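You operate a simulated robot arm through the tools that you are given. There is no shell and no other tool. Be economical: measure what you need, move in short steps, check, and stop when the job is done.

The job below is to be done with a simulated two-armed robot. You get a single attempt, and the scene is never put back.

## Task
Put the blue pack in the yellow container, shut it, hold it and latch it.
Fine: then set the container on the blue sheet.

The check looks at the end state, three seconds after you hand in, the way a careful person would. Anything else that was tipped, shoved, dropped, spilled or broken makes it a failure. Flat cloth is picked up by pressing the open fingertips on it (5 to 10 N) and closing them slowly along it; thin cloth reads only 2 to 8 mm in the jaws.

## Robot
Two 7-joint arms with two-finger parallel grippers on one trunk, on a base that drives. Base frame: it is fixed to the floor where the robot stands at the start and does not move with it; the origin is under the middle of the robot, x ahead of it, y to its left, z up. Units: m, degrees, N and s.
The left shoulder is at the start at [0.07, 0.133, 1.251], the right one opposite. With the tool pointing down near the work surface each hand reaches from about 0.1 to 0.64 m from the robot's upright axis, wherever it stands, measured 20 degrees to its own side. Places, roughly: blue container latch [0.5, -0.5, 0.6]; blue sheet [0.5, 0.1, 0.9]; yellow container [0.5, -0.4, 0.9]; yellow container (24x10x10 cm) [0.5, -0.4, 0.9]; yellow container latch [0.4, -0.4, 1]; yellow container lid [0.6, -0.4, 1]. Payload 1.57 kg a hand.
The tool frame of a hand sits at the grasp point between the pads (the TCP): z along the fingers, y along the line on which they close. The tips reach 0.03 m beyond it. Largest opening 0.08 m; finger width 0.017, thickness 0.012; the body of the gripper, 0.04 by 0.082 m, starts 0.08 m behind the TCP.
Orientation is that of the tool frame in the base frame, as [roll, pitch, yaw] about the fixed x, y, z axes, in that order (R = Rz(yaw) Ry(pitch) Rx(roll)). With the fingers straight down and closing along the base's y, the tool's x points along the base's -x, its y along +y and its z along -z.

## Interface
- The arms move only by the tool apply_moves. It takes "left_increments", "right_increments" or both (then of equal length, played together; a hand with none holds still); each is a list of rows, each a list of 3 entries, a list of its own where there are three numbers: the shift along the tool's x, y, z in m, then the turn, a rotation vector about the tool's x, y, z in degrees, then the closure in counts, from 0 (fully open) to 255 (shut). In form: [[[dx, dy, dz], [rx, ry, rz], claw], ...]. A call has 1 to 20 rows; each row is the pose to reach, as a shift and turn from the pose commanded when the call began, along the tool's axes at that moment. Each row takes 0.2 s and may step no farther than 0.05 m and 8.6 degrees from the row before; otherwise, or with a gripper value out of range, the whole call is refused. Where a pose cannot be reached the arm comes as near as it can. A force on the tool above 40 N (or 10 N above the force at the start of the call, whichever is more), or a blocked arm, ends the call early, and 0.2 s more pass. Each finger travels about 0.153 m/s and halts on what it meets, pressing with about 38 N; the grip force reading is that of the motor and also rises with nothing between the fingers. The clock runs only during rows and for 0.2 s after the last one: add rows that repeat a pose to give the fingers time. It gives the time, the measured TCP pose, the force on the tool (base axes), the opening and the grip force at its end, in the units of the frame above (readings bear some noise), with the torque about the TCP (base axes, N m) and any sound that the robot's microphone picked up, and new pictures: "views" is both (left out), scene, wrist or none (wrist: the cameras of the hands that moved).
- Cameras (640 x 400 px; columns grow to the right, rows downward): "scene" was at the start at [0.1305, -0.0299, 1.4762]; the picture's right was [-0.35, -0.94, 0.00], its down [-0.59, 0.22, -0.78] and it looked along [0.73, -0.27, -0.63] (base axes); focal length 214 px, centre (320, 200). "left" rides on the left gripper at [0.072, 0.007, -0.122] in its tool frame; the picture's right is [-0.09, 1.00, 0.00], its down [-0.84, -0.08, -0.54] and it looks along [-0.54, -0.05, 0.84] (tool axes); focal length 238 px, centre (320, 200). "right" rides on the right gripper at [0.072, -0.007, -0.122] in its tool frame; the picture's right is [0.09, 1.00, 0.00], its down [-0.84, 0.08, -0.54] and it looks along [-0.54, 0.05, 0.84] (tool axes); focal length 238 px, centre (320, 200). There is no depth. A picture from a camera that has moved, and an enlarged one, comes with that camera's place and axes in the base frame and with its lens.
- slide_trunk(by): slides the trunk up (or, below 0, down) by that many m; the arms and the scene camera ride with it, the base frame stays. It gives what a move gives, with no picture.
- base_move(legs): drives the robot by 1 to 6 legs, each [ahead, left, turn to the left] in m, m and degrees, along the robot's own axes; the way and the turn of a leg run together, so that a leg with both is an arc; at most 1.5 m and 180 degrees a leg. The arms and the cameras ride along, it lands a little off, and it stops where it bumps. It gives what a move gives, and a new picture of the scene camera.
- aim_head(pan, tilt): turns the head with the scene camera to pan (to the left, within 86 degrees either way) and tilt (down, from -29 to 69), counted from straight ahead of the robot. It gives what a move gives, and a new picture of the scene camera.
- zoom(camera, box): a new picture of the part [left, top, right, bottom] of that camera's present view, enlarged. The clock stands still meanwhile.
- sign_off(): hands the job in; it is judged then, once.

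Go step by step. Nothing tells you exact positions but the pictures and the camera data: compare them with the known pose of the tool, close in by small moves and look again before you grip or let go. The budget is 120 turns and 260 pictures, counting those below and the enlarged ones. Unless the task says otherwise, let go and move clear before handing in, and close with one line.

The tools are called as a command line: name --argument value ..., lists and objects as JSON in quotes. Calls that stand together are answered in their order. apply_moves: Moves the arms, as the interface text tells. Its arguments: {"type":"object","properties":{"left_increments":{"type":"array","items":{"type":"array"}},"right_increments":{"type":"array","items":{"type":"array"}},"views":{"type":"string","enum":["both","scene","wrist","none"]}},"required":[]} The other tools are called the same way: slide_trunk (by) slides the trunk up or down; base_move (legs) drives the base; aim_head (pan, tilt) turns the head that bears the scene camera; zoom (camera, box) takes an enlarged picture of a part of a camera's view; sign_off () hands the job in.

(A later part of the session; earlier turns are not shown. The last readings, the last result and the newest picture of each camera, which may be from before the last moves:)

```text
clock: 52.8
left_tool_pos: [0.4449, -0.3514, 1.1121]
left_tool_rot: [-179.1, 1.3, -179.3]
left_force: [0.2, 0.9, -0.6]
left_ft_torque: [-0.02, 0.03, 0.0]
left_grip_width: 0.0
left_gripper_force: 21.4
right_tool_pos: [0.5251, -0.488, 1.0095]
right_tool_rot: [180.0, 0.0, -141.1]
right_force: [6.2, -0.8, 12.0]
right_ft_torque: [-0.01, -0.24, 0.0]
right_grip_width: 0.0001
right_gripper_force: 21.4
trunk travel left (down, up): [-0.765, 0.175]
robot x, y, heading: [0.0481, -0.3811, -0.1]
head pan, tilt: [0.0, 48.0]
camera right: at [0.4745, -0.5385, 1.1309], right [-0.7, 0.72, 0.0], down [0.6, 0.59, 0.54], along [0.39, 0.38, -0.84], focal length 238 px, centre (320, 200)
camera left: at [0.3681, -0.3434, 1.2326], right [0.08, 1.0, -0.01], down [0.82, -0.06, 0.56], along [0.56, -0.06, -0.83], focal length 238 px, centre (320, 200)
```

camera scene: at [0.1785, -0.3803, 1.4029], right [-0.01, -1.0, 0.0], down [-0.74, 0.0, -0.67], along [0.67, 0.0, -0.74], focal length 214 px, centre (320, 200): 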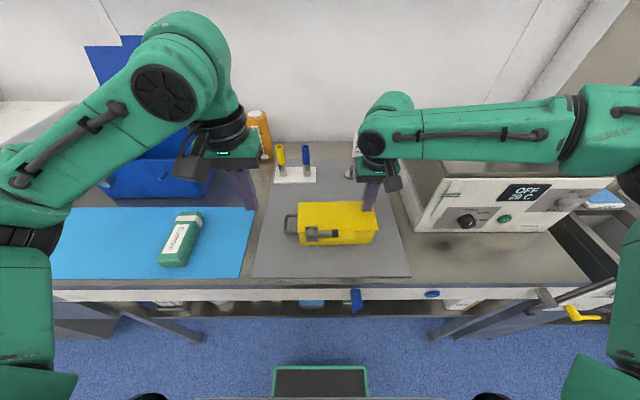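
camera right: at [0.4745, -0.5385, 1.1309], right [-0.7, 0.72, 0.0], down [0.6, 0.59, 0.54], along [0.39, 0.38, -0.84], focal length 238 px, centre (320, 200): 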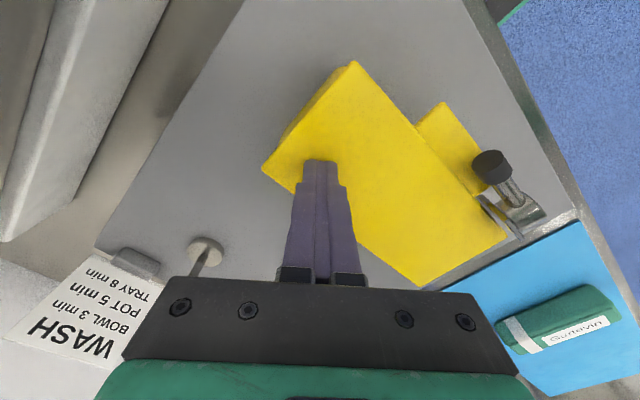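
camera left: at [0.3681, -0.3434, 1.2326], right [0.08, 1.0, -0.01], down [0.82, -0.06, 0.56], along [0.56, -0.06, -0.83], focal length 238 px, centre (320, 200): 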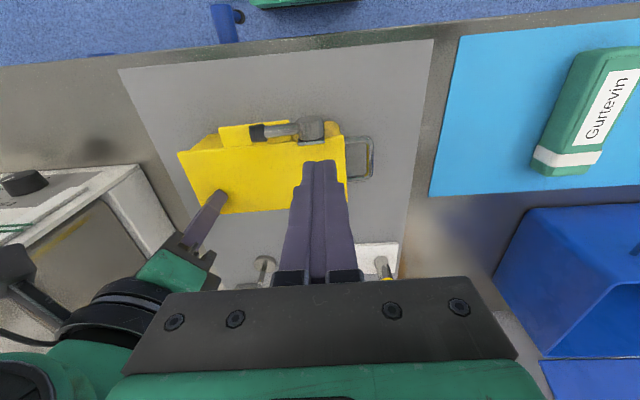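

Now I'll press the left fingertips down onto the knob end of the lever.

apply_moves --left_increments '[[[0.003, -0.03, 0.0], [0, 0, 0], 255], [[0.003, -0.058, 0.02], [0, 0, 0], 255], [[0.003, -0.058, 0.05], [0, 0, 0], 255], [[0.003, -0.058, 0.07], [0, 0, 0], 255], [[0.003, -0.058, 0.08], [0, 0, 0], 255], [[0.003, -0.058, 0.086], [0, 0, 0], 255], [[0.003, -0.058, 0.09], [0, 0, 0], 255], [[0.003, -0.058, 0.094], [0, 0, 0], 255], [[0.003, -0.058, 0.098], [0, 0, 0], 255]]' --right_increments '[[[0, 0, 0.001], [0, 0, 0], 255], [[0, 0, 0.001], [0, 0, 0], 255], [[0, 0, 0.001], [0, 0, 0], 255], [[0, 0, 0.001], [0, 0, 0], 255], [[0, 0, 0.001], [0, 0, 0], 255], [[0, 0, 0.001], [0, 0, 0], 255], [[0, 0, 0.001], [0, 0, 0], 255], [[0, 0, 0.001], [0, 0, 0], 255], [[0, 0, 0.001], [0, 0, 0], 255]]' --views "wrist"

zoom --camera "scene" --box '[270, 180, 400, 260]'

```text
clock: 53.4
left_tool_pos: [0.4444, -0.4017, 1.1002]
left_tool_rot: [-179.0, 1.9, -179.2]
left_force: [-4.1, 7.6, 3.5]
left_ft_torque: [-1.05, -0.51, -0.02]
left_grip_width: 0.0001
left_gripper_force: 21.0
right_tool_pos: [0.5251, -0.4902, 1.0089]
right_tool_rot: [179.9, 0.5, -141.4]
right_force: [-3.4, 0.9, 8.0]
right_ft_torque: [-0.03, 0.11, 0.01]
right_grip_width: 0.0
right_gripper_force: 21.4
trunk travel left (down, up): [-0.765, 0.175]
robot x, y, heading: [0.0523, -0.3794, -0.4]
head pan, tilt: [0.0, 48.0]
stopped in row 3 (right hand): the force on the tool passed its limit at 50 N (the readings are from after the stop); the commanded pose is now the measured one
camera right: at [0.4736, -0.5394, 1.1304], right [-0.69, 0.72, 0.0], down [0.6, 0.58, 0.55], along [0.39, 0.38, -0.84], focal length 238 px, centre (320, 200)
camera left: at [0.3669, -0.394, 1.2194], right [0.08, 1.0, -0.01], down [0.82, -0.06, 0.57], along [0.57, -0.06, -0.82], focal length 238 px, centre (320, 200)
```

right: 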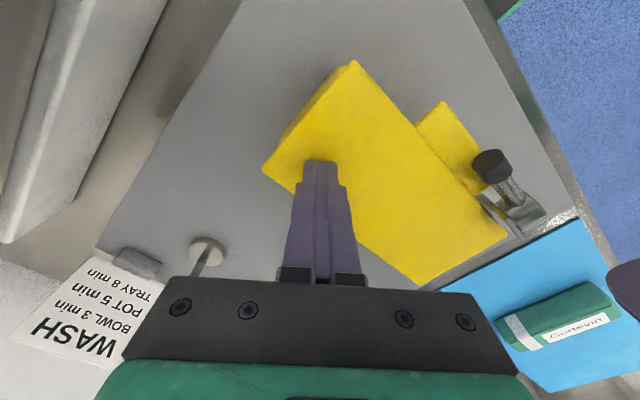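
left: 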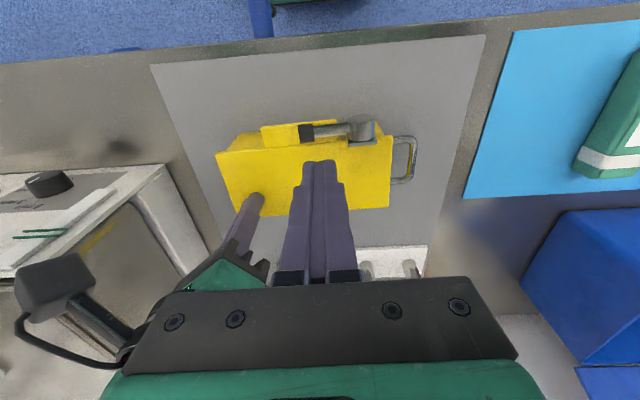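

```text
4.92 times, centred on (335, 220) of scene
camera zoom: at [0.1759, -0.3794, 1.4029], right [-0.01, -1.0, 0.0], down [-0.74, 0.0, -0.67], along [0.67, 0.0, -0.74], focal length 1056 px, centre (246, 102)
```

zoom: 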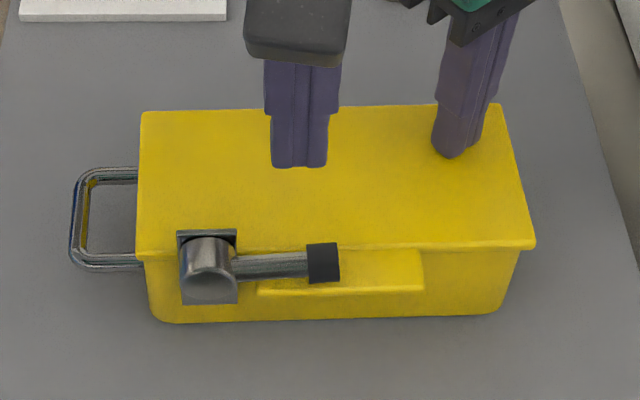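

The gripper bodies touched again. I'll back off and lean the left hand 26° so its body stays clear while its fingertips press the knob.

apply_moves --left_increments '[[[0.002, 0.03, -0.01], [0, 0, 0], 255], [[0.002, 0.05, -0.01], [8, 0, 0], 255], [[0.002, 0.05, -0.01], [16, 0, 0], 255], [[0.002, 0.05, -0.01], [24, 0, 0], 255], [[0.002, 0.04, 0.01], [28, 0, 0], 255], [[0.002, 0.015, 0.03], [28, 0, 0], 255], [[0.002, -0.011, 0.045], [28, 0, 0], 255], [[0.002, -0.011, 0.05], [28, 0, 0], 255]]' --views "wrist"

zoom --camera "scene" --box '[270, 180, 400, 260]'

```text
clock: 55.2
left_tool_pos: [0.4426, -0.4163, 1.0493]
left_tool_rot: [-151.2, 1.7, -179.3]
left_force: [-0.2, -0.1, -0.1]
left_ft_torque: [-0.01, 0.01, 0.04]
left_grip_width: 0.0
left_gripper_force: 21.5
right_tool_pos: [0.526, -0.4893, 1.0109]
right_tool_rot: [179.8, 0.4, -141.3]
right_force: [0.8, -1.2, 13.1]
right_ft_torque: [-0.09, -0.03, 0.08]
right_grip_width: 0.0001
right_gripper_force: 21.0
trunk travel left (down, up): [-0.765, 0.175]
robot x, y, heading: [0.0513, -0.3817, -0.1]
head pan, tilt: [0.0, 48.0]
camera left: at [0.3652, -0.3525, 1.1505], right [0.1, 0.87, -0.48], down [0.82, 0.21, 0.54], along [0.57, -0.44, -0.69], focal length 238 px, centre (320, 200)
```

left: 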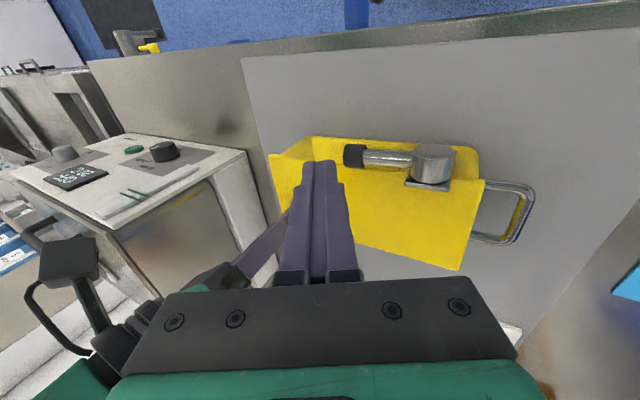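

```text
4.92 times, centred on (335, 220) of scene
camera zoom: at [0.1762, -0.3799, 1.4032], right [-0.01, -1.0, 0.0], down [-0.74, 0.0, -0.67], along [0.67, 0.0, -0.74], focal length 1056 px, centre (246, 102)
```

zoom: 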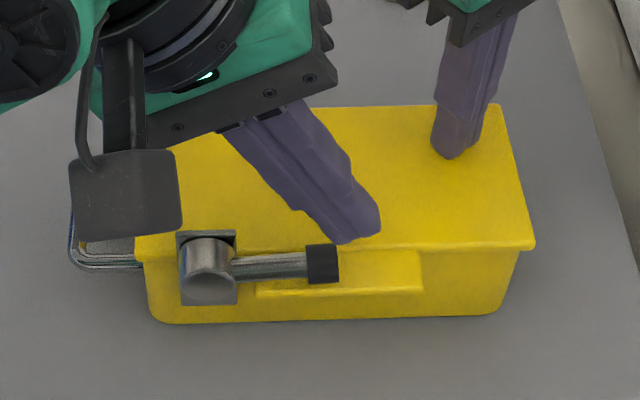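

The tips are slightly past the knob, so I'll shift 8 mm back and press straight down in small steps.

apply_moves --left_increments '[[[0, 0.0071, -0.0037], [0, 0, 0], 255], [[0, 0.0099, 0.0016], [0, 0, 0], 255], [[0, 0.0118, 0.0051], [0, 0, 0], 255], [[0, 0.0136, 0.0086], [0, 0, 0], 255], [[0, 0.0155, 0.0121], [0, 0, 0], 255], [[0, 0.0174, 0.0157], [0, 0, 0], 255], [[0, 0.0193, 0.0192], [0, 0, 0], 255], [[0, 0.0193, 0.0192], [0, 0, 0], 255]]' --views "wrist"

zoom --camera "scene" --box '[270, 180, 400, 260]'

```text
clock: 56.9
left_tool_pos: [0.4427, -0.4068, 1.0323]
left_tool_rot: [-150.0, 2.7, -179.2]
left_force: [-6.4, 4.0, 26.6]
left_ft_torque: [-0.06, 0.2, -0.03]
left_grip_width: 0.0001
left_gripper_force: 21.1
right_tool_pos: [0.5226, -0.4872, 1.0086]
right_tool_rot: [179.8, 0.3, -141.3]
right_force: [-1.3, -1.2, 1.8]
right_ft_torque: [-0.01, -0.01, -0.01]
right_grip_width: 0.0
right_gripper_force: 21.3
trunk travel left (down, up): [-0.765, 0.175]
robot x, y, heading: [0.0461, -0.3806, -0.2]
head pan, tilt: [0.0, 48.0]
stopped in row 8 (left hand): the force on the tool passed its limit at 40 N (the readings are from after the stop); the commanded pose is now the measured one
camera left: at [0.3645, -0.3408, 1.1305], right [0.1, 0.86, -0.49], down [0.81, 0.21, 0.55], along [0.58, -0.46, -0.68], focal length 238 px, centre (320, 200)
```

left: 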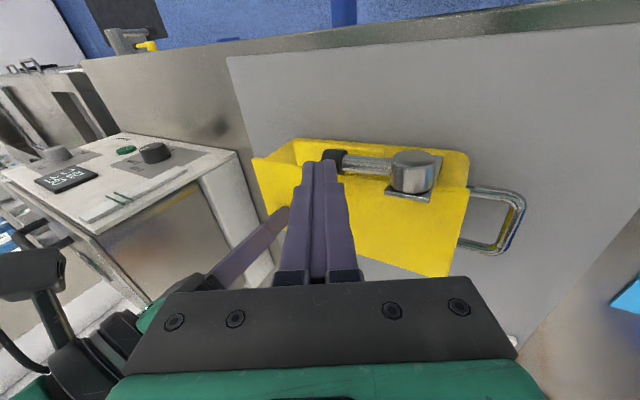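

```text
4.92 times, centred on (335, 220) of scene
camera zoom: at [0.1736, -0.3773, 1.4034], right [0.0, -1.0, 0.0], down [-0.74, 0.0, -0.67], along [0.67, 0.0, -0.74], focal length 1056 px, centre (246, 102)
```

zoom: 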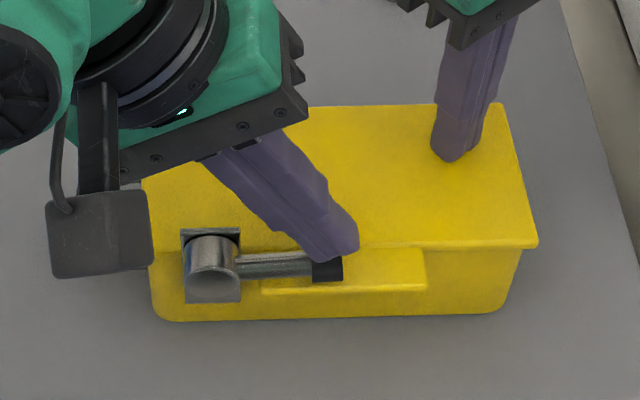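

The lever doesn't move further even at 40 N, so it's fully over against its stop. Next I'll free both hands. The lift plan is that the left hand pinches the end handle and the right hand presses the right end. The trunk then lifts and the base carries.

apply_moves --left_increments '[[[0, -0.014, -0.0265], [0, 0, 0], 255], [[0, -0.01, -0.06], [-8, 0, 0], 200], [[0, 0.01, -0.09], [-16, 0, 0], 147], [[0, 0.04, -0.11], [-24, 0, 0], 147], [[0, 0.06, -0.12], [-29, 0, 0], 147], [[0, 0.06, -0.12], [-29, 0, 0], 147]]' --right_increments '[[[0, 0, 0], [0, 0, 0], 255], [[0, 0, -0.03], [0, 0, 0], 255], [[0, 0, -0.07], [0, 0, 0], 255], [[0, 0, -0.11], [0, 0, 0], 255], [[0, 0, -0.14], [0, 0, 0], 255], [[0, 0, -0.14], [0, 0, 0], 255]]' --views "both"

zoom --camera "scene" --box '[265, 180, 395, 262]'

```text
clock: 58.3
left_tool_pos: [0.441, -0.2953, 1.0999]
left_tool_rot: [-179.6, 2.2, -179.3]
left_force: [1.1, 0.6, -0.7]
left_ft_torque: [0.01, -0.02, 0.02]
left_grip_width: 0.0339
left_gripper_force: 0.1
right_tool_pos: [0.5272, -0.4899, 1.1498]
right_tool_rot: [179.6, 0.3, -141.4]
right_force: [0.2, -0.2, -0.6]
right_ft_torque: [0.02, 0.0, 0.03]
right_grip_width: 0.0
right_gripper_force: 20.8
trunk travel left (down, up): [-0.765, 0.175]
robot x, y, heading: [0.0508, -0.3826, 0.1]
head pan, tilt: [0.0, 48.0]
camera scene: at [0.1779, -0.3806, 1.403], right [-0.01, -1.0, 0.0], down [-0.74, 0.0, -0.67], along [0.67, 0.0, -0.74], focal length 214 px, centre (320, 200)
camera right: at [0.4754, -0.5407, 1.2705], right [-0.69, 0.72, 0.01], down [0.61, 0.58, 0.55], along [0.39, 0.38, -0.84], focal length 238 px, centre (320, 200)
camera left: at [0.3637, -0.2892, 1.2191], right [0.08, 1.0, 0.0], down [0.82, -0.06, 0.57], along [0.57, -0.05, -0.82], focal length 238 px, centre (320, 200)
```

scene: 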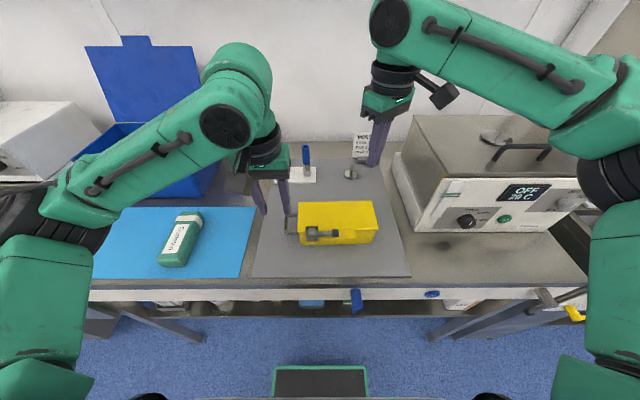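
right: 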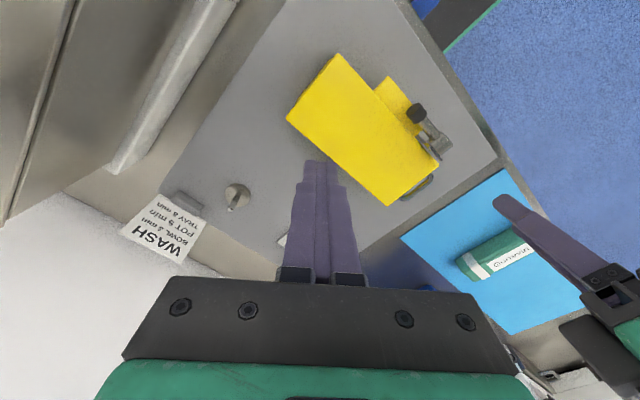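
left: 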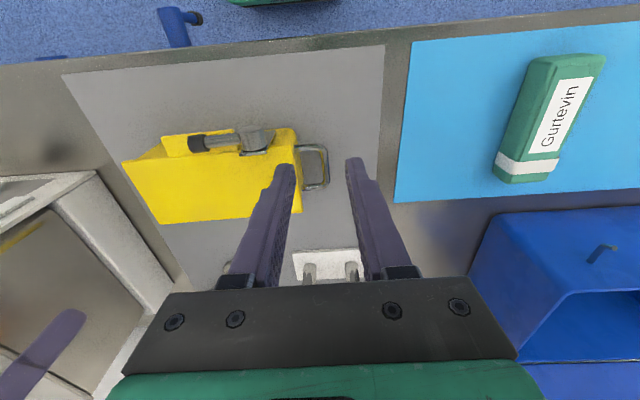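

```text
4.88 times, centred on (330, 221) of scene
camera zoom: at [0.1779, -0.3806, 1.403], right [-0.01, -1.0, 0.0], down [-0.74, 0.0, -0.67], along [0.67, 0.0, -0.74], focal length 1046 px, centre (271, 98)
```

zoom: 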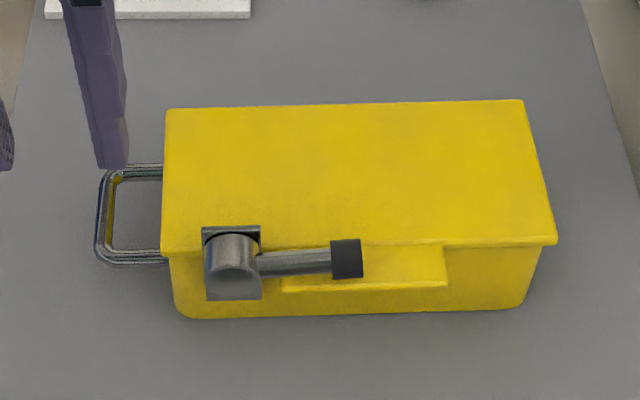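

I'll zoom the left camera on the handle for a precise position.

zoom --camera "left" --box '[250, 120, 370, 200]'

zoom --camera "scene" --box '[275, 205, 325, 240]'

```text
5.00 times, centred on (310, 160) of left
camera zoom: at [0.3637, -0.2892, 1.2191], right [0.08, 1.0, 0.0], down [0.82, -0.06, 0.57], along [0.57, -0.05, -0.82], focal length 1192 px, centre (370, 400)
```

zoom: 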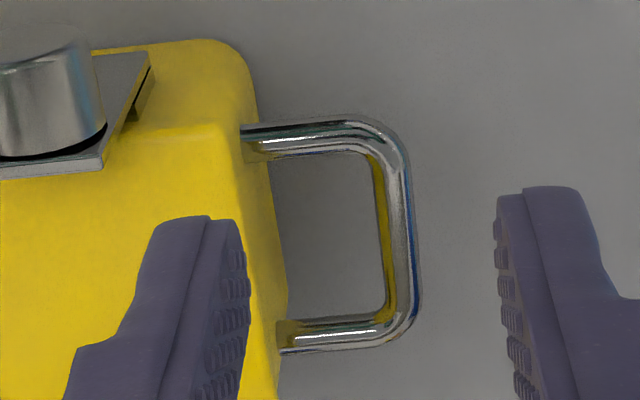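

```text
11.43 times, centred on (300, 222) of scene
camera zoom: at [0.1779, -0.3806, 1.403], right [-0.01, -1.0, 0.0], down [-0.74, 0.0, -0.67], along [0.67, 0.0, -0.74], focal length 2451 px, centre (549, -57)
```

zoom: 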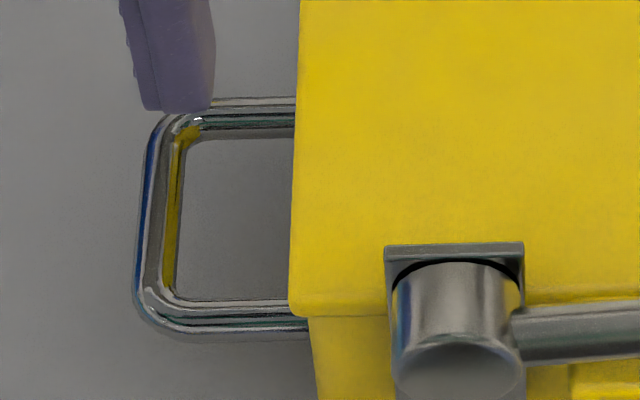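

The handle's outer bar is at about (0.497, -0.294, 0.962), roughly 8 mm thick, with a 28 mm gap to the lid. I'll position the left fingers over it, opened 28 mm, and check.

apply_moves --left_increments '[[[-0.03, 0.002, 0.01], [0, 1, 0], 166], [[-0.0529, 0.0033, 0.03], [0, 2.2, 0], 166], [[-0.0529, 0.0033, 0.06], [0, 2.2, 0], 166], [[-0.0529, 0.0033, 0.08], [0, 2.2, 0], 166], [[-0.0529, 0.0033, 0.08], [0, 2.2, 0], 166]]' --views "none"

zoom --camera "left" --box '[240, 80, 400, 200]'

zoom --camera "scene" --box '[265, 190, 345, 250]'

```text
clock: 59.5
left_tool_pos: [0.4981, -0.2938, 1.0221]
left_tool_rot: [-179.5, 0.0, -179.3]
left_force: [0.2, 0.7, -0.2]
left_ft_torque: [-0.02, -0.02, 0.0]
left_grip_width: 0.0278
left_gripper_force: 0.1
right_tool_pos: [0.5271, -0.4904, 1.1489]
right_tool_rot: [179.5, 0.4, -141.2]
right_force: [0.2, 0.1, 0.1]
right_ft_torque: [0.01, -0.02, -0.01]
right_grip_width: 0.0
right_gripper_force: 21.3
trunk travel left (down, up): [-0.765, 0.175]
robot x, y, heading: [0.0481, -0.3773, -0.2]
head pan, tilt: [0.0, 48.0]
```

```text
3.33 times, centred on (320, 140) of left
camera zoom: at [0.4248, -0.2873, 1.144], right [0.08, 1.0, -0.01], down [0.84, -0.06, 0.54], along [0.54, -0.05, -0.84], focal length 794 px, centre (320, 400)
```

zoom: 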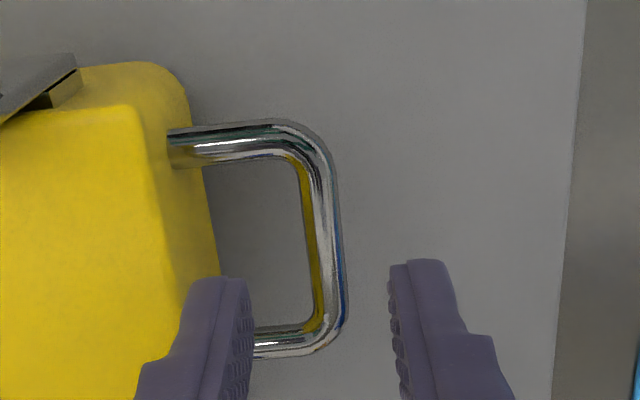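

```text
6.67 times, centred on (305, 220) of scene
camera zoom: at [0.1784, -0.3804, 1.4029], right [-0.01, -1.0, 0.0], down [-0.74, 0.0, -0.67], along [0.67, 0.0, -0.74], focal length 1430 px, centre (420, 67)
```

zoom: 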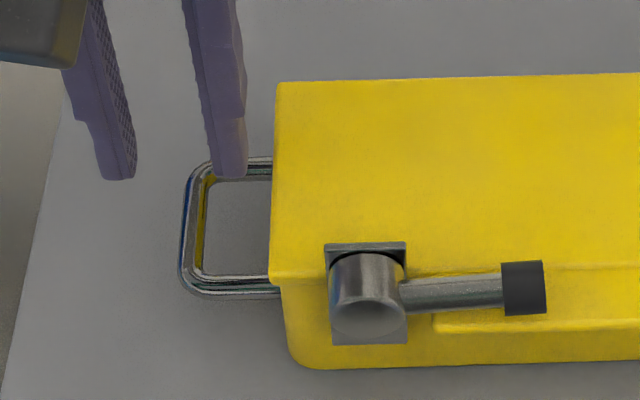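

The bar is centred between the fingers. I'll descend and pinch it.

apply_moves --left_increments '[[[0, 0.001, 0.02], [0, 0, 0], 166], [[0, 0.001, 0.04], [0, 0, 0], 166], [[0, 0.001, 0.06], [0, 0, 0], 166], [[0, 0.001, 0.06], [0, 0, 0], 166], [[0, 0, 0.06], [0, 0, 0], 190], [[0, 0, 0.06], [0, 0, 0], 215], [[0, 0, 0.06], [0, 0, 0], 245], [[0, 0, 0.06], [0, 0, 0], 245]]' --views "wrist"

zoom --camera "scene" --box '[265, 180, 395, 262]'

```text
clock: 61.3
left_tool_pos: [0.4963, -0.2942, 0.9629]
left_tool_rot: [-179.5, 0.0, -179.3]
left_force: [-0.2, 0.1, -0.4]
left_ft_torque: [0.0, -0.04, -0.23]
left_grip_width: 0.0097
left_gripper_force: 27.5
right_tool_pos: [0.5254, -0.4889, 1.15]
right_tool_rot: [179.5, 0.4, -141.3]
right_force: [1.0, -1.0, 0.3]
right_ft_torque: [0.02, -0.01, -0.01]
right_grip_width: 0.0
right_gripper_force: 21.0
trunk travel left (down, up): [-0.765, 0.175]
robot x, y, heading: [0.0528, -0.3811, -0.5]
head pan, tilt: [0.0, 48.0]
camera left: at [0.4238, -0.2878, 1.0842], right [0.08, 1.0, -0.01], down [0.84, -0.06, 0.54], along [0.54, -0.05, -0.84], focal length 238 px, centre (320, 200)
```

left: 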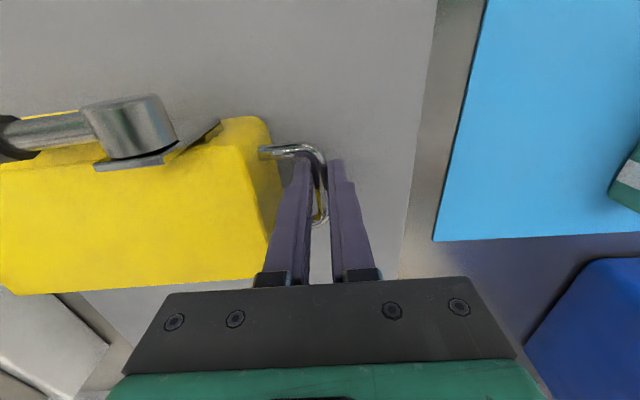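

```text
4.88 times, centred on (330, 221) of scene
camera zoom: at [0.178, -0.3803, 1.403], right [-0.01, -1.0, 0.0], down [-0.74, 0.0, -0.67], along [0.67, 0.0, -0.74], focal length 1046 px, centre (271, 98)
```

zoom: 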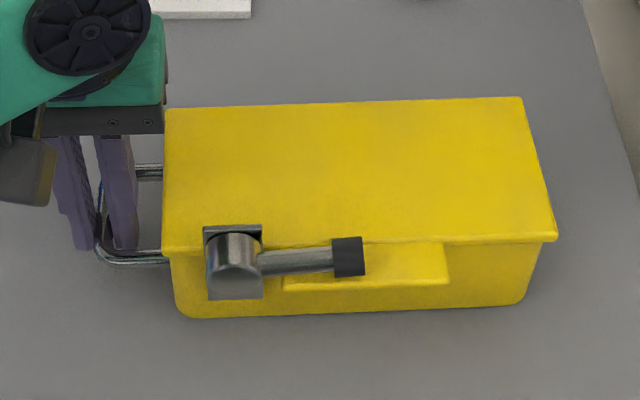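

The handle is pinched. I'll do a small test lift of 8 mm to feel the weight.

apply_moves --left_increments '[[[0, 0, 0], [0, 0, 0], 255], [[0, 0, -0.004], [0, 0, 0], 255], [[0, 0, -0.008], [0, 0, 0], 255], [[0, 0, -0.008], [0, 0, 0], 255], [[0, 0, -0.008], [0, 0, 0], 255]]' --views "wrist"

zoom --camera "scene" --box '[265, 180, 395, 262]'

```text
clock: 62.5
left_tool_pos: [0.4988, -0.2923, 0.9714]
left_tool_rot: [-179.6, 0.1, -179.2]
left_force: [-1.3, -0.5, -2.4]
left_ft_torque: [0.02, 0.14, -0.09]
left_grip_width: 0.0093
left_gripper_force: 27.8
right_tool_pos: [0.5272, -0.4896, 1.1488]
right_tool_rot: [179.5, 0.3, -141.3]
right_force: [-0.3, -0.1, 1.1]
right_ft_torque: [-0.02, 0.0, 0.02]
right_grip_width: 0.0003
right_gripper_force: 21.7
trunk travel left (down, up): [-0.765, 0.175]
robot x, y, heading: [0.0489, -0.3825, -0.2]
head pan, tilt: [0.0, 48.0]
camera left: at [0.4251, -0.2865, 1.0931], right [0.08, 1.0, -0.01], down [0.84, -0.06, 0.54], along [0.54, -0.05, -0.84], focal length 238 px, centre (320, 200)
```

left: 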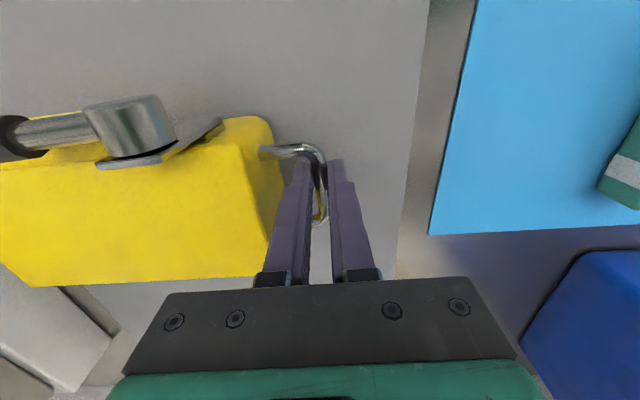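

```text
4.88 times, centred on (330, 221) of scene
camera zoom: at [0.1786, -0.3801, 1.4029], right [-0.01, -1.0, 0.0], down [-0.74, 0.0, -0.67], along [0.67, 0.0, -0.74], focal length 1046 px, centre (271, 98)
```

zoom: 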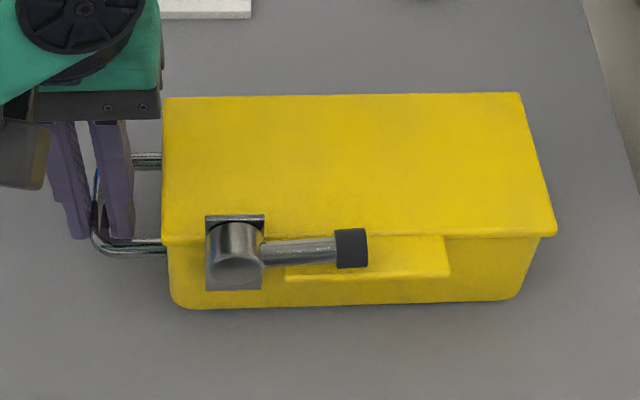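

The container weighs about 0.5 kg. I'll set it back down and bring the right hand beside the right end, at yaw 180°.

apply_moves --left_increments '[[[0, 0, 0.004], [0, 0, 0], 255], [[0, 0, 0.008], [0, 0, 0], 255], [[0, 0, 0.008], [0, 0, 0], 255], [[0, 0, 0.008], [0, 0, 0], 255], [[0, 0, 0.008], [0, 0, 0], 255], [[0, 0, 0.008], [0, 0, 0], 255]]' --right_increments '[[[0.01, -0.007, 0], [0, 0, 8], 255], [[0.02, -0.014, 0], [0, 0, 16], 255], [[0.03, -0.021, 0], [0, 0, 24], 255], [[0.04, -0.028, 0], [0, 0, 32], 255], [[0.0467, -0.0343, 0.0], [0, 0, 39], 255], [[0.0467, -0.0343, 0.03], [0, 0, 39], 255]]' --views "both"

```text
clock: 63.9
left_tool_pos: [0.4985, -0.2923, 0.9642]
left_tool_rot: [-179.5, 0.0, -179.2]
left_force: [0.5, 0.3, -2.6]
left_ft_torque: [0.03, -0.1, -0.1]
left_grip_width: 0.0092
left_gripper_force: 28.0
right_tool_pos: [0.512, -0.5474, 1.1188]
right_tool_rot: [179.5, -0.1, 179.5]
right_force: [0.8, -0.8, 0.5]
right_ft_torque: [0.02, 0.0, 0.01]
right_grip_width: 0.0
right_gripper_force: 21.4
trunk travel left (down, up): [-0.765, 0.175]
robot x, y, heading: [0.0452, -0.3817, -0.5]
head pan, tilt: [0.0, 48.0]
camera scene: at [0.179, -0.38, 1.4029], right [-0.01, -1.0, 0.0], down [-0.74, 0.0, -0.67], along [0.67, 0.0, -0.74], focal length 214 px, centre (320, 200)
camera right: at [0.4409, -0.5535, 1.2395], right [-0.09, 1.0, 0.01], down [0.84, 0.07, 0.54], along [0.54, 0.05, -0.84], focal length 238 px, centre (320, 200)
camera left: at [0.4256, -0.2864, 1.0854], right [0.08, 1.0, -0.01], down [0.84, -0.06, 0.54], along [0.54, -0.05, -0.84], focal length 238 px, centre (320, 200)
```

scene: 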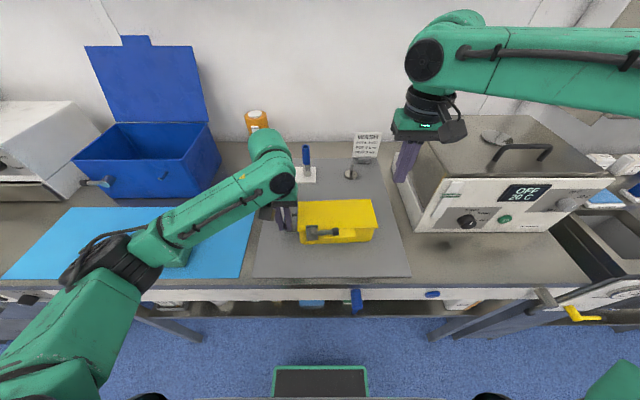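
right: 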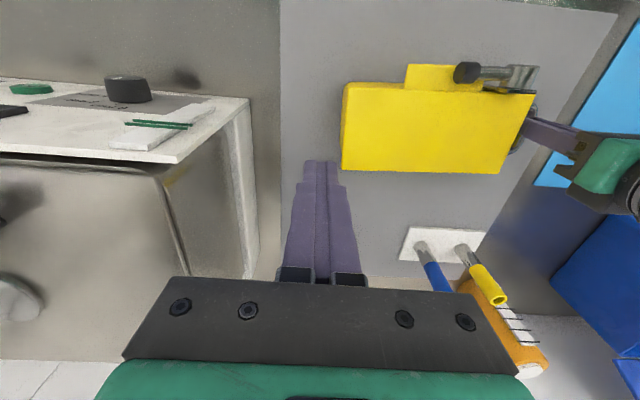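
left: 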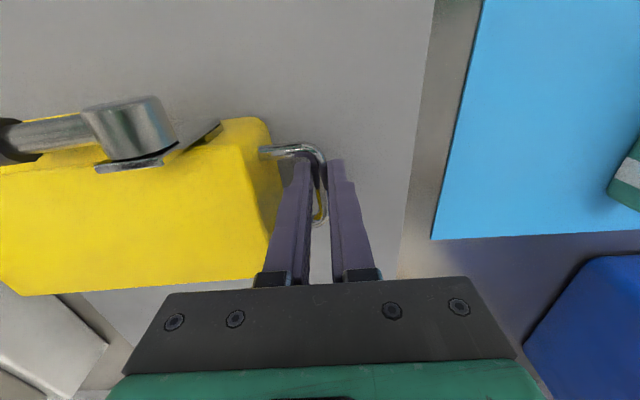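

The space beside the right end is clear. I'll lean the right hand 10° so the tips meet the wall under the lid lip, and descend.

apply_moves --right_increments '[[[0, 0, 0.02], [-5, 0, 0], 255], [[0, 0.0, 0.05], [-10, 0, 0], 255], [[0, 0, 0.09], [-10, 0, 0], 255], [[0, 0, 0.125], [-10, 0, 0], 255], [[0, 0, 0.151], [-10, 0, 0], 255], [[0, 0, 0.151], [-10, 0, 0], 255]]' --views "wrist"

zoom --camera "scene" --box '[275, 160, 425, 262]'

```text
clock: 65.3
left_tool_pos: [0.4984, -0.2924, 0.9634]
left_tool_rot: [-179.4, 0.0, -179.2]
left_force: [-0.5, -0.9, -2.5]
left_ft_torque: [-0.04, 0.02, -0.08]
left_grip_width: 0.0094
left_gripper_force: 27.4
right_tool_pos: [0.5073, -0.5444, 0.9674]
right_tool_rot: [169.5, -0.1, 179.8]
right_force: [0.6, 0.6, -0.3]
right_ft_torque: [0.04, 0.0, 0.01]
right_grip_width: 0.0001
right_gripper_force: 20.8
trunk travel left (down, up): [-0.765, 0.175]
robot x, y, heading: [0.0497, -0.3796, -0.1]
head pan, tilt: [0.0, 48.0]
camera right: at [0.4366, -0.5722, 1.0853], right [-0.09, 0.98, 0.18], down [0.84, -0.03, 0.55], along [0.54, 0.2, -0.82], focal length 238 px, centre (320, 200)
```

right: 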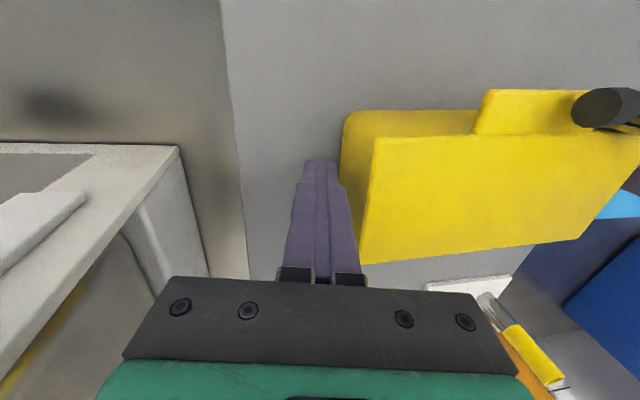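

```text
3.92 times, centred on (350, 211) of scene
camera zoom: at [0.1785, -0.3803, 1.4029], right [-0.01, -1.0, 0.0], down [-0.74, 0.0, -0.67], along [0.67, 0.0, -0.74], focal length 841 px, centre (202, 157)
```

zoom: 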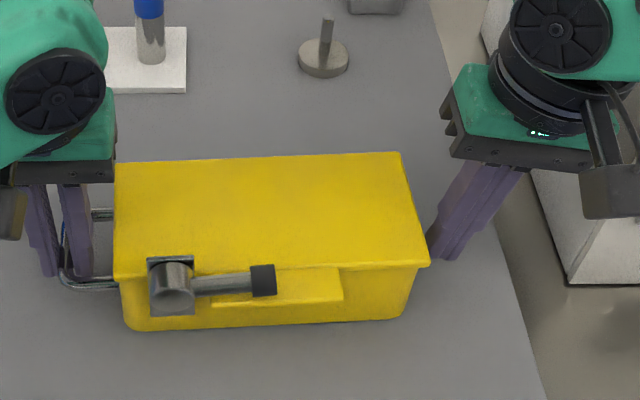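

Now I'll press the right tips toward the container in small steps.

apply_moves --right_increments '[[[0, 0.0059, 0.001], [0, 0, 0], 255], [[0, 0.0099, 0.0017], [0, 0, 0], 255], [[0, 0.0128, 0.0023], [0, 0, 0], 255], [[0, 0.0148, 0.0026], [0, 0, 0], 255], [[0, 0.0148, 0.0026], [0, 0, 0], 255]]' --views "wrist"

```text
clock: 66.5
left_tool_pos: [0.4969, -0.2913, 0.9631]
left_tool_rot: [-179.7, -0.1, -179.1]
left_force: [-0.7, 13.5, -2.4]
left_ft_torque: [0.2, 0.1, -0.08]
left_grip_width: 0.0094
left_gripper_force: 27.7
right_tool_pos: [0.5101, -0.5321, 0.9664]
right_tool_rot: [169.5, -0.2, 179.6]
right_force: [-0.5, -15.1, 6.1]
right_ft_torque: [-0.3, 0.03, 0.13]
right_grip_width: 0.0001
right_gripper_force: 21.5
trunk travel left (down, up): [-0.765, 0.175]
robot x, y, heading: [0.0509, -0.3786, -0.3]
head pan, tilt: [0.0, 48.0]
camera right: at [0.4387, -0.5589, 1.0842], right [-0.09, 0.98, 0.18], down [0.84, -0.03, 0.55], along [0.54, 0.2, -0.82], focal length 238 px, centre (320, 200)
```

right: 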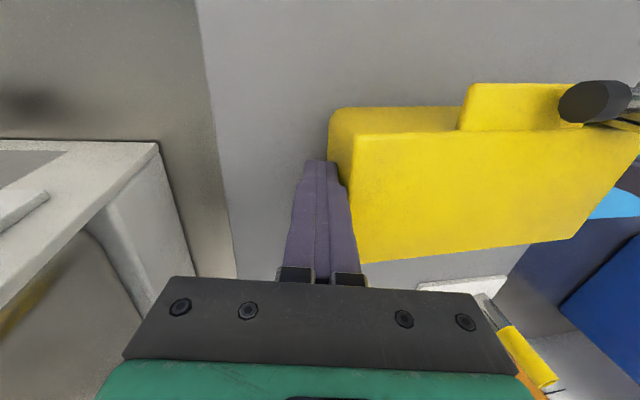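

Contact is at about 15 N. I'll add 2 mm of squeeze, then lift a little with the trunk and look.

apply_moves --right_increments '[[[0, 0.002, 0.0003], [0, 0, 0], 255], [[0, 0.0025, 0.0004], [0, 0, 0], 255], [[0, 0.0025, 0.0004], [0, 0, 0], 255]]' --views "none"

slide_trunk --by 0.02

zoom --camera "scene" --box '[275, 160, 425, 262]'

zoom --camera "right" --box '[180, 60, 640, 300]'

```text
clock: 67.3
left_tool_pos: [0.4989, -0.2905, 0.9638]
left_tool_rot: [-180.0, -0.1, -179.0]
left_force: [0.8, 34.9, -0.6]
left_ft_torque: [0.59, -0.38, -0.05]
left_grip_width: 0.0096
left_gripper_force: 27.7
right_tool_pos: [0.5109, -0.5293, 0.9667]
right_tool_rot: [169.8, -0.1, 179.6]
right_force: [2.0, -37.1, 6.4]
right_ft_torque: [-0.88, 0.0, 0.23]
right_grip_width: 0.0
right_gripper_force: 20.9
trunk travel left (down, up): [-0.765, 0.175]
robot x, y, heading: [0.0536, -0.3826, -0.4]
head pan, tilt: [0.0, 48.0]
```

```text
clock: 67.9
left_tool_pos: [0.4978, -0.2903, 0.9824]
left_tool_rot: [180.0, -0.2, -179.1]
left_force: [-0.8, 36.0, -1.7]
left_ft_torque: [0.54, 0.04, -0.04]
left_grip_width: 0.0093
left_gripper_force: 27.5
right_tool_pos: [0.5094, -0.5298, 0.9831]
right_tool_rot: [169.9, -0.4, 179.6]
right_force: [0.3, -35.8, -3.6]
right_ft_torque: [-0.94, -0.04, 0.29]
right_grip_width: 0.0
right_gripper_force: 21.5
trunk travel left (down, up): [-0.785, 0.155]
robot x, y, heading: [0.047, -0.38, -0.1]
head pan, tilt: [0.0, 48.0]
```

```text
3.92 times, centred on (350, 211) of scene
camera zoom: at [0.1787, -0.3803, 1.4229], right [-0.01, -1.0, 0.0], down [-0.74, 0.0, -0.67], along [0.67, 0.0, -0.74], focal length 841 px, centre (202, 157)
```

zoom: 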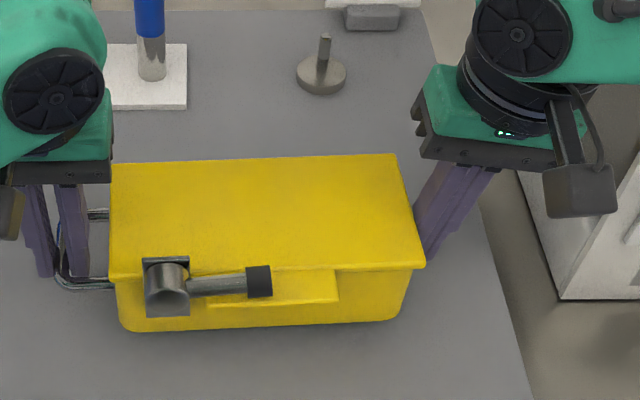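

```text
1.39 times, centred on (410, 180) of right
camera zoom: at [0.439, -0.556, 1.1031], right [-0.09, 0.98, 0.17], down [0.84, -0.02, 0.54], along [0.53, 0.19, -0.82], focal length 332 px, centre (195, 228)
```

zoom: 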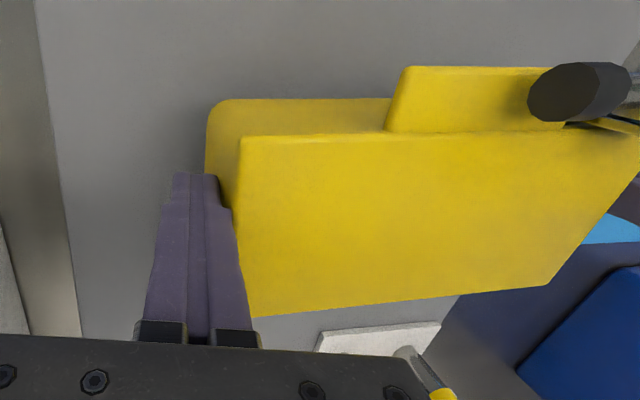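

The container lifted level in both hands. I'll raise it another 7 cm, then start carrying left.

slide_trunk --by 0.07

base_move --legs '[[0, 0.1, 0]]'

```text
clock: 69.0
left_tool_pos: [0.499, -0.2914, 1.054]
left_tool_rot: [-180.0, -0.2, -179.1]
left_force: [-1.2, 35.4, -0.4]
left_ft_torque: [0.57, 0.05, -0.11]
left_grip_width: 0.0093
left_gripper_force: 27.9
right_tool_pos: [0.5097, -0.5297, 1.0545]
right_tool_rot: [169.9, -0.4, 179.7]
right_force: [1.4, -36.6, -4.1]
right_ft_torque: [-0.91, -0.08, 0.28]
right_grip_width: 0.0
right_gripper_force: 21.4
trunk travel left (down, up): [-0.855, 0.085]
robot x, y, heading: [0.0454, -0.3807, -0.2]
head pan, tilt: [0.0, 48.0]
```

```text
clock: 70.2
left_tool_pos: [0.4989, -0.1955, 1.0528]
left_tool_rot: [179.8, -0.3, -179.1]
left_force: [-1.5, 35.6, -1.3]
left_ft_torque: [0.59, 0.02, -0.09]
left_grip_width: 0.0093
left_gripper_force: 27.5
right_tool_pos: [0.5104, -0.4343, 1.0543]
right_tool_rot: [169.6, -0.4, 179.7]
right_force: [0.6, -35.2, -2.6]
right_ft_torque: [-0.87, -0.06, 0.25]
right_grip_width: 0.0
right_gripper_force: 21.5
trunk travel left (down, up): [-0.855, 0.085]
robot x, y, heading: [0.0508, -0.2816, -0.6]
head pan, tilt: [0.0, 48.0]
camera scene: at [0.1799, -0.2873, 1.4928], right [-0.01, -1.0, 0.0], down [-0.74, 0.01, -0.67], along [0.67, 0.0, -0.74], focal length 214 px, centre (320, 200)
```

scene: 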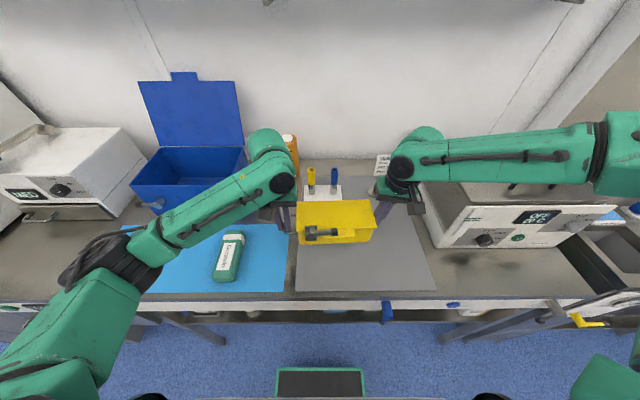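

Carrying is stable. I'll continue left over the free part of the blue sheet.

base_move --legs '[[0, 0.25, 0]]'

base_move --legs '[[0, 0.24, 0]]'

```text
clock: 72.0
left_tool_pos: [0.4991, 0.0619, 1.0527]
left_tool_rot: [179.8, -0.2, -178.8]
left_force: [-0.6, 12.0, -2.1]
left_ft_torque: [0.2, 0.01, -0.05]
left_grip_width: 0.0094
left_gripper_force: 28.1
right_tool_pos: [0.5122, -0.1788, 1.0537]
right_tool_rot: [170.0, -0.4, 179.9]
right_force: [0.7, -12.3, -2.1]
right_ft_torque: [-0.19, -0.03, 0.06]
right_grip_width: 0.0
right_gripper_force: 21.3
trunk travel left (down, up): [-0.855, 0.085]
robot x, y, heading: [0.0524, -0.0297, 0.1]
head pan, tilt: [0.0, 48.0]
camera scene: at [0.1805, -0.0319, 1.4928], right [0.0, -1.0, 0.0], down [-0.74, 0.0, -0.67], along [0.67, 0.0, -0.74], focal length 214 px, centre (320, 200)
```

scene: 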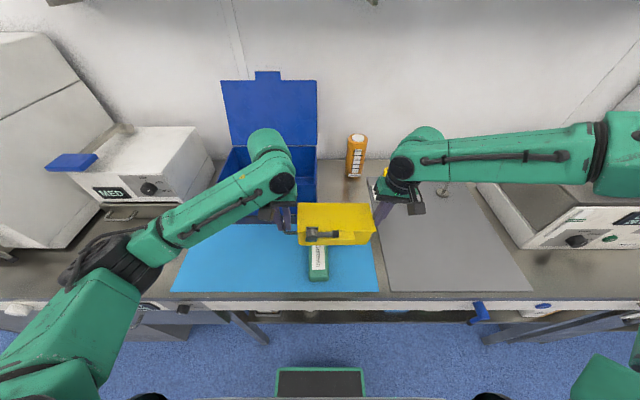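

```text
clock: 73.8
left_tool_pos: [0.4976, 0.3022, 1.053]
left_tool_rot: [179.8, -0.3, -178.3]
left_force: [-0.7, 6.5, -2.7]
left_ft_torque: [0.13, 0.01, -0.03]
left_grip_width: 0.0094
left_gripper_force: 27.9
right_tool_pos: [0.512, 0.0612, 1.0533]
right_tool_rot: [169.9, -0.5, -179.7]
right_force: [0.1, -6.8, -2.9]
right_ft_torque: [-0.06, -0.02, 0.04]
right_grip_width: 0.0
right_gripper_force: 20.6
trunk travel left (down, up): [-0.855, 0.085]
robot x, y, heading: [0.0505, 0.2116, 0.5]
head pan, tilt: [0.0, 48.0]
camera scene: at [0.1793, 0.2065, 1.4928], right [0.01, -1.0, 0.0], down [-0.74, -0.01, -0.67], along [0.67, 0.01, -0.74], focal length 214 px, centre (320, 200)
```

scene: 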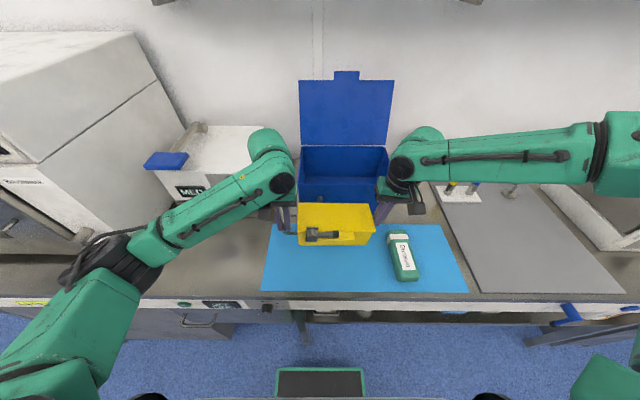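

The container is over the free part of the sheet, but the squeeze has relaxed to 7 N. I'll restore it before lowering.

apply_moves --right_increments '[[[0, 0.0012, 0.0002], [0, 0, 0], 255], [[0, 0.0018, 0.0003], [0, 0, 0], 255], [[0, 0.0018, 0.0003], [0, 0, 0], 255]]' --views "wrist"

zoom --camera "scene" --box '[250, 180, 430, 302]'

```text
clock: 74.6
left_tool_pos: [0.4969, 0.3057, 1.0528]
left_tool_rot: [179.8, -0.2, -178.1]
left_force: [-1.5, 13.8, -2.8]
left_ft_torque: [0.28, 0.06, -0.08]
left_grip_width: 0.0093
left_gripper_force: 27.5
right_tool_pos: [0.5119, 0.0668, 1.0536]
right_tool_rot: [170.2, -0.5, -179.6]
right_force: [0.9, -14.5, -2.3]
right_ft_torque: [-0.23, -0.03, 0.12]
right_grip_width: 0.0
right_gripper_force: 21.1
trunk travel left (down, up): [-0.855, 0.085]
robot x, y, heading: [0.0497, 0.2086, 0.3]
head pan, tilt: [0.0, 48.0]
camera right: at [0.4422, 0.0394, 1.1726], right [-0.1, 0.98, 0.17], down [0.84, -0.01, 0.54], along [0.53, 0.2, -0.82], focal length 238 px, centre (320, 200)
```

right: 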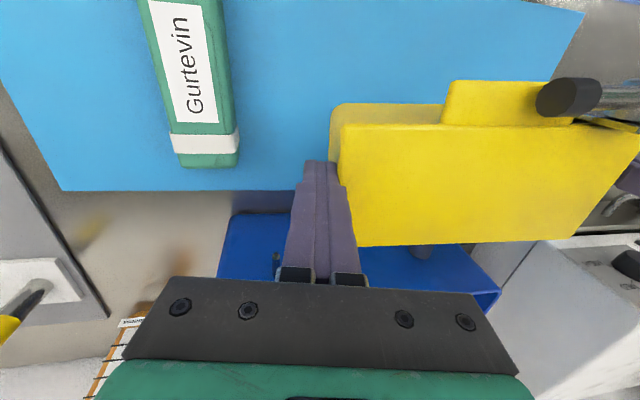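

```text
3.28 times, centred on (340, 241) of scene
camera zoom: at [0.1793, 0.2106, 1.4929], right [0.01, -1.0, 0.0], down [-0.74, -0.01, -0.67], along [0.67, 0.01, -0.74], focal length 703 px, centre (254, 66)
```

zoom: 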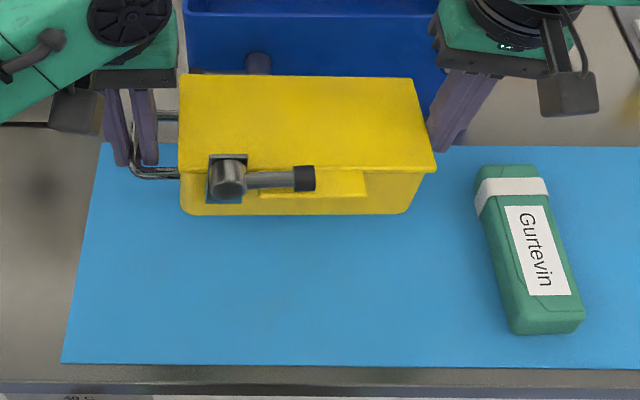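

It's well within the sheet. Lowering with the trunk.

slide_trunk --by -0.075

zoom --camera "scene" --box '[250, 170, 430, 292]'

```text
clock: 75.7
left_tool_pos: [0.4958, 0.3051, 0.9787]
left_tool_rot: [179.7, -0.2, -178.2]
left_force: [-2.1, 25.7, -2.1]
left_ft_torque: [0.45, 0.01, -0.09]
left_grip_width: 0.0092
left_gripper_force: 27.8
right_tool_pos: [0.5126, 0.0672, 0.9806]
right_tool_rot: [170.1, -0.3, -179.5]
right_force: [1.4, -25.7, 9.4]
right_ft_torque: [-0.24, 0.04, 0.16]
right_grip_width: 0.0002
right_gripper_force: 20.8
trunk travel left (down, up): [-0.78, 0.16]
robot x, y, heading: [0.048, 0.2068, 0.8]
head pan, tilt: [0.0, 48.0]
```

```text
3.28 times, centred on (340, 231) of scene
camera zoom: at [0.1775, 0.2103, 1.4182], right [0.01, -1.0, 0.0], down [-0.74, -0.01, -0.67], along [0.67, 0.01, -0.74], focal length 703 px, centre (254, 98)
```

zoom: 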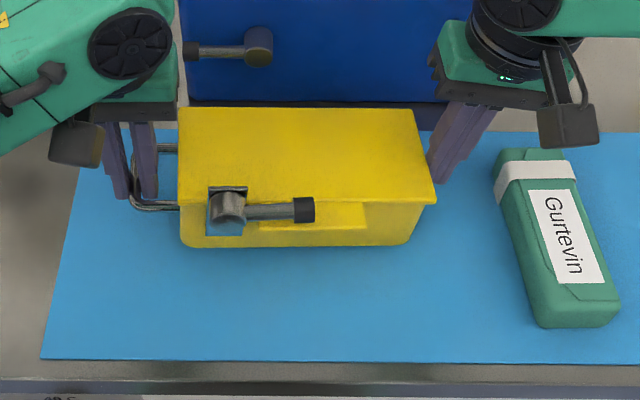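

The right end has touched the sheet while the left end is still slightly up. I'll release the right hand's squeeze gently.

apply_moves --right_increments '[[[0, -0.0015, -0.0012], [0, 0, 0], 255], [[0, -0.003, -0.0015], [0, 0, 0], 255], [[0, -0.0049, -0.0017], [0, 0, 0], 255], [[0, -0.0079, -0.002], [0, 0, 0], 255], [[0, -0.0128, -0.003], [0, 0, 0], 255], [[0, -0.0158, -0.003], [0, 0, 0], 255]]' --views "wrist"

zoom --camera "scene" --box '[250, 170, 430, 292]'

```text
clock: 77.1
left_tool_pos: [0.4969, 0.3043, 0.9785]
left_tool_rot: [-180.0, -0.2, -178.3]
left_force: [-1.3, -1.0, -2.8]
left_ft_torque: [-0.01, 0.0, -0.08]
left_grip_width: 0.0091
left_gripper_force: 27.8
right_tool_pos: [0.5115, 0.0509, 0.9815]
right_tool_rot: [169.9, -0.4, -179.6]
right_force: [-0.7, 0.5, 0.0]
right_ft_torque: [0.01, 0.0, 0.02]
right_grip_width: 0.0001
right_gripper_force: 21.4
trunk travel left (down, up): [-0.78, 0.16]
robot x, y, heading: [0.0519, 0.2061, 0.4]
head pan, tilt: [0.0, 48.0]
camera right: at [0.4415, 0.0235, 1.0988], right [-0.1, 0.98, 0.17], down [0.84, -0.01, 0.54], along [0.53, 0.2, -0.82], focal length 238 px, centre (320, 200)
```

right: 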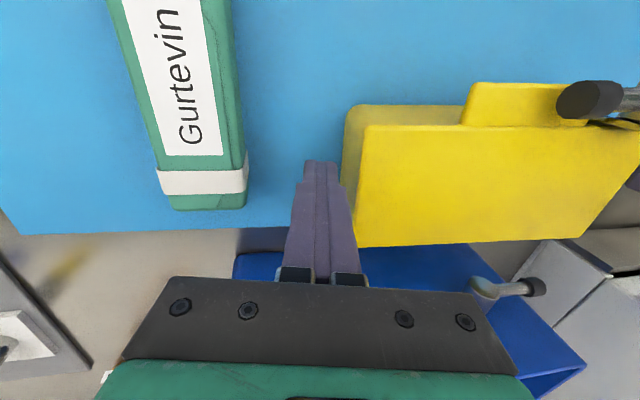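

```text
3.28 times, centred on (340, 231) of scene
camera zoom: at [0.1787, 0.2095, 1.4179], right [0.01, -1.0, 0.0], down [-0.74, -0.01, -0.67], along [0.67, 0.01, -0.74], focal length 703 px, centre (254, 98)
```

zoom: 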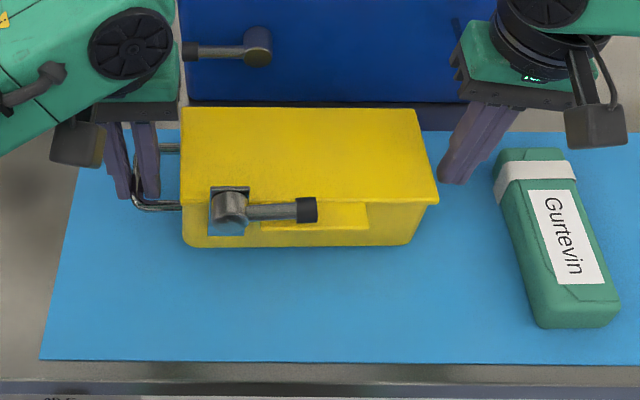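

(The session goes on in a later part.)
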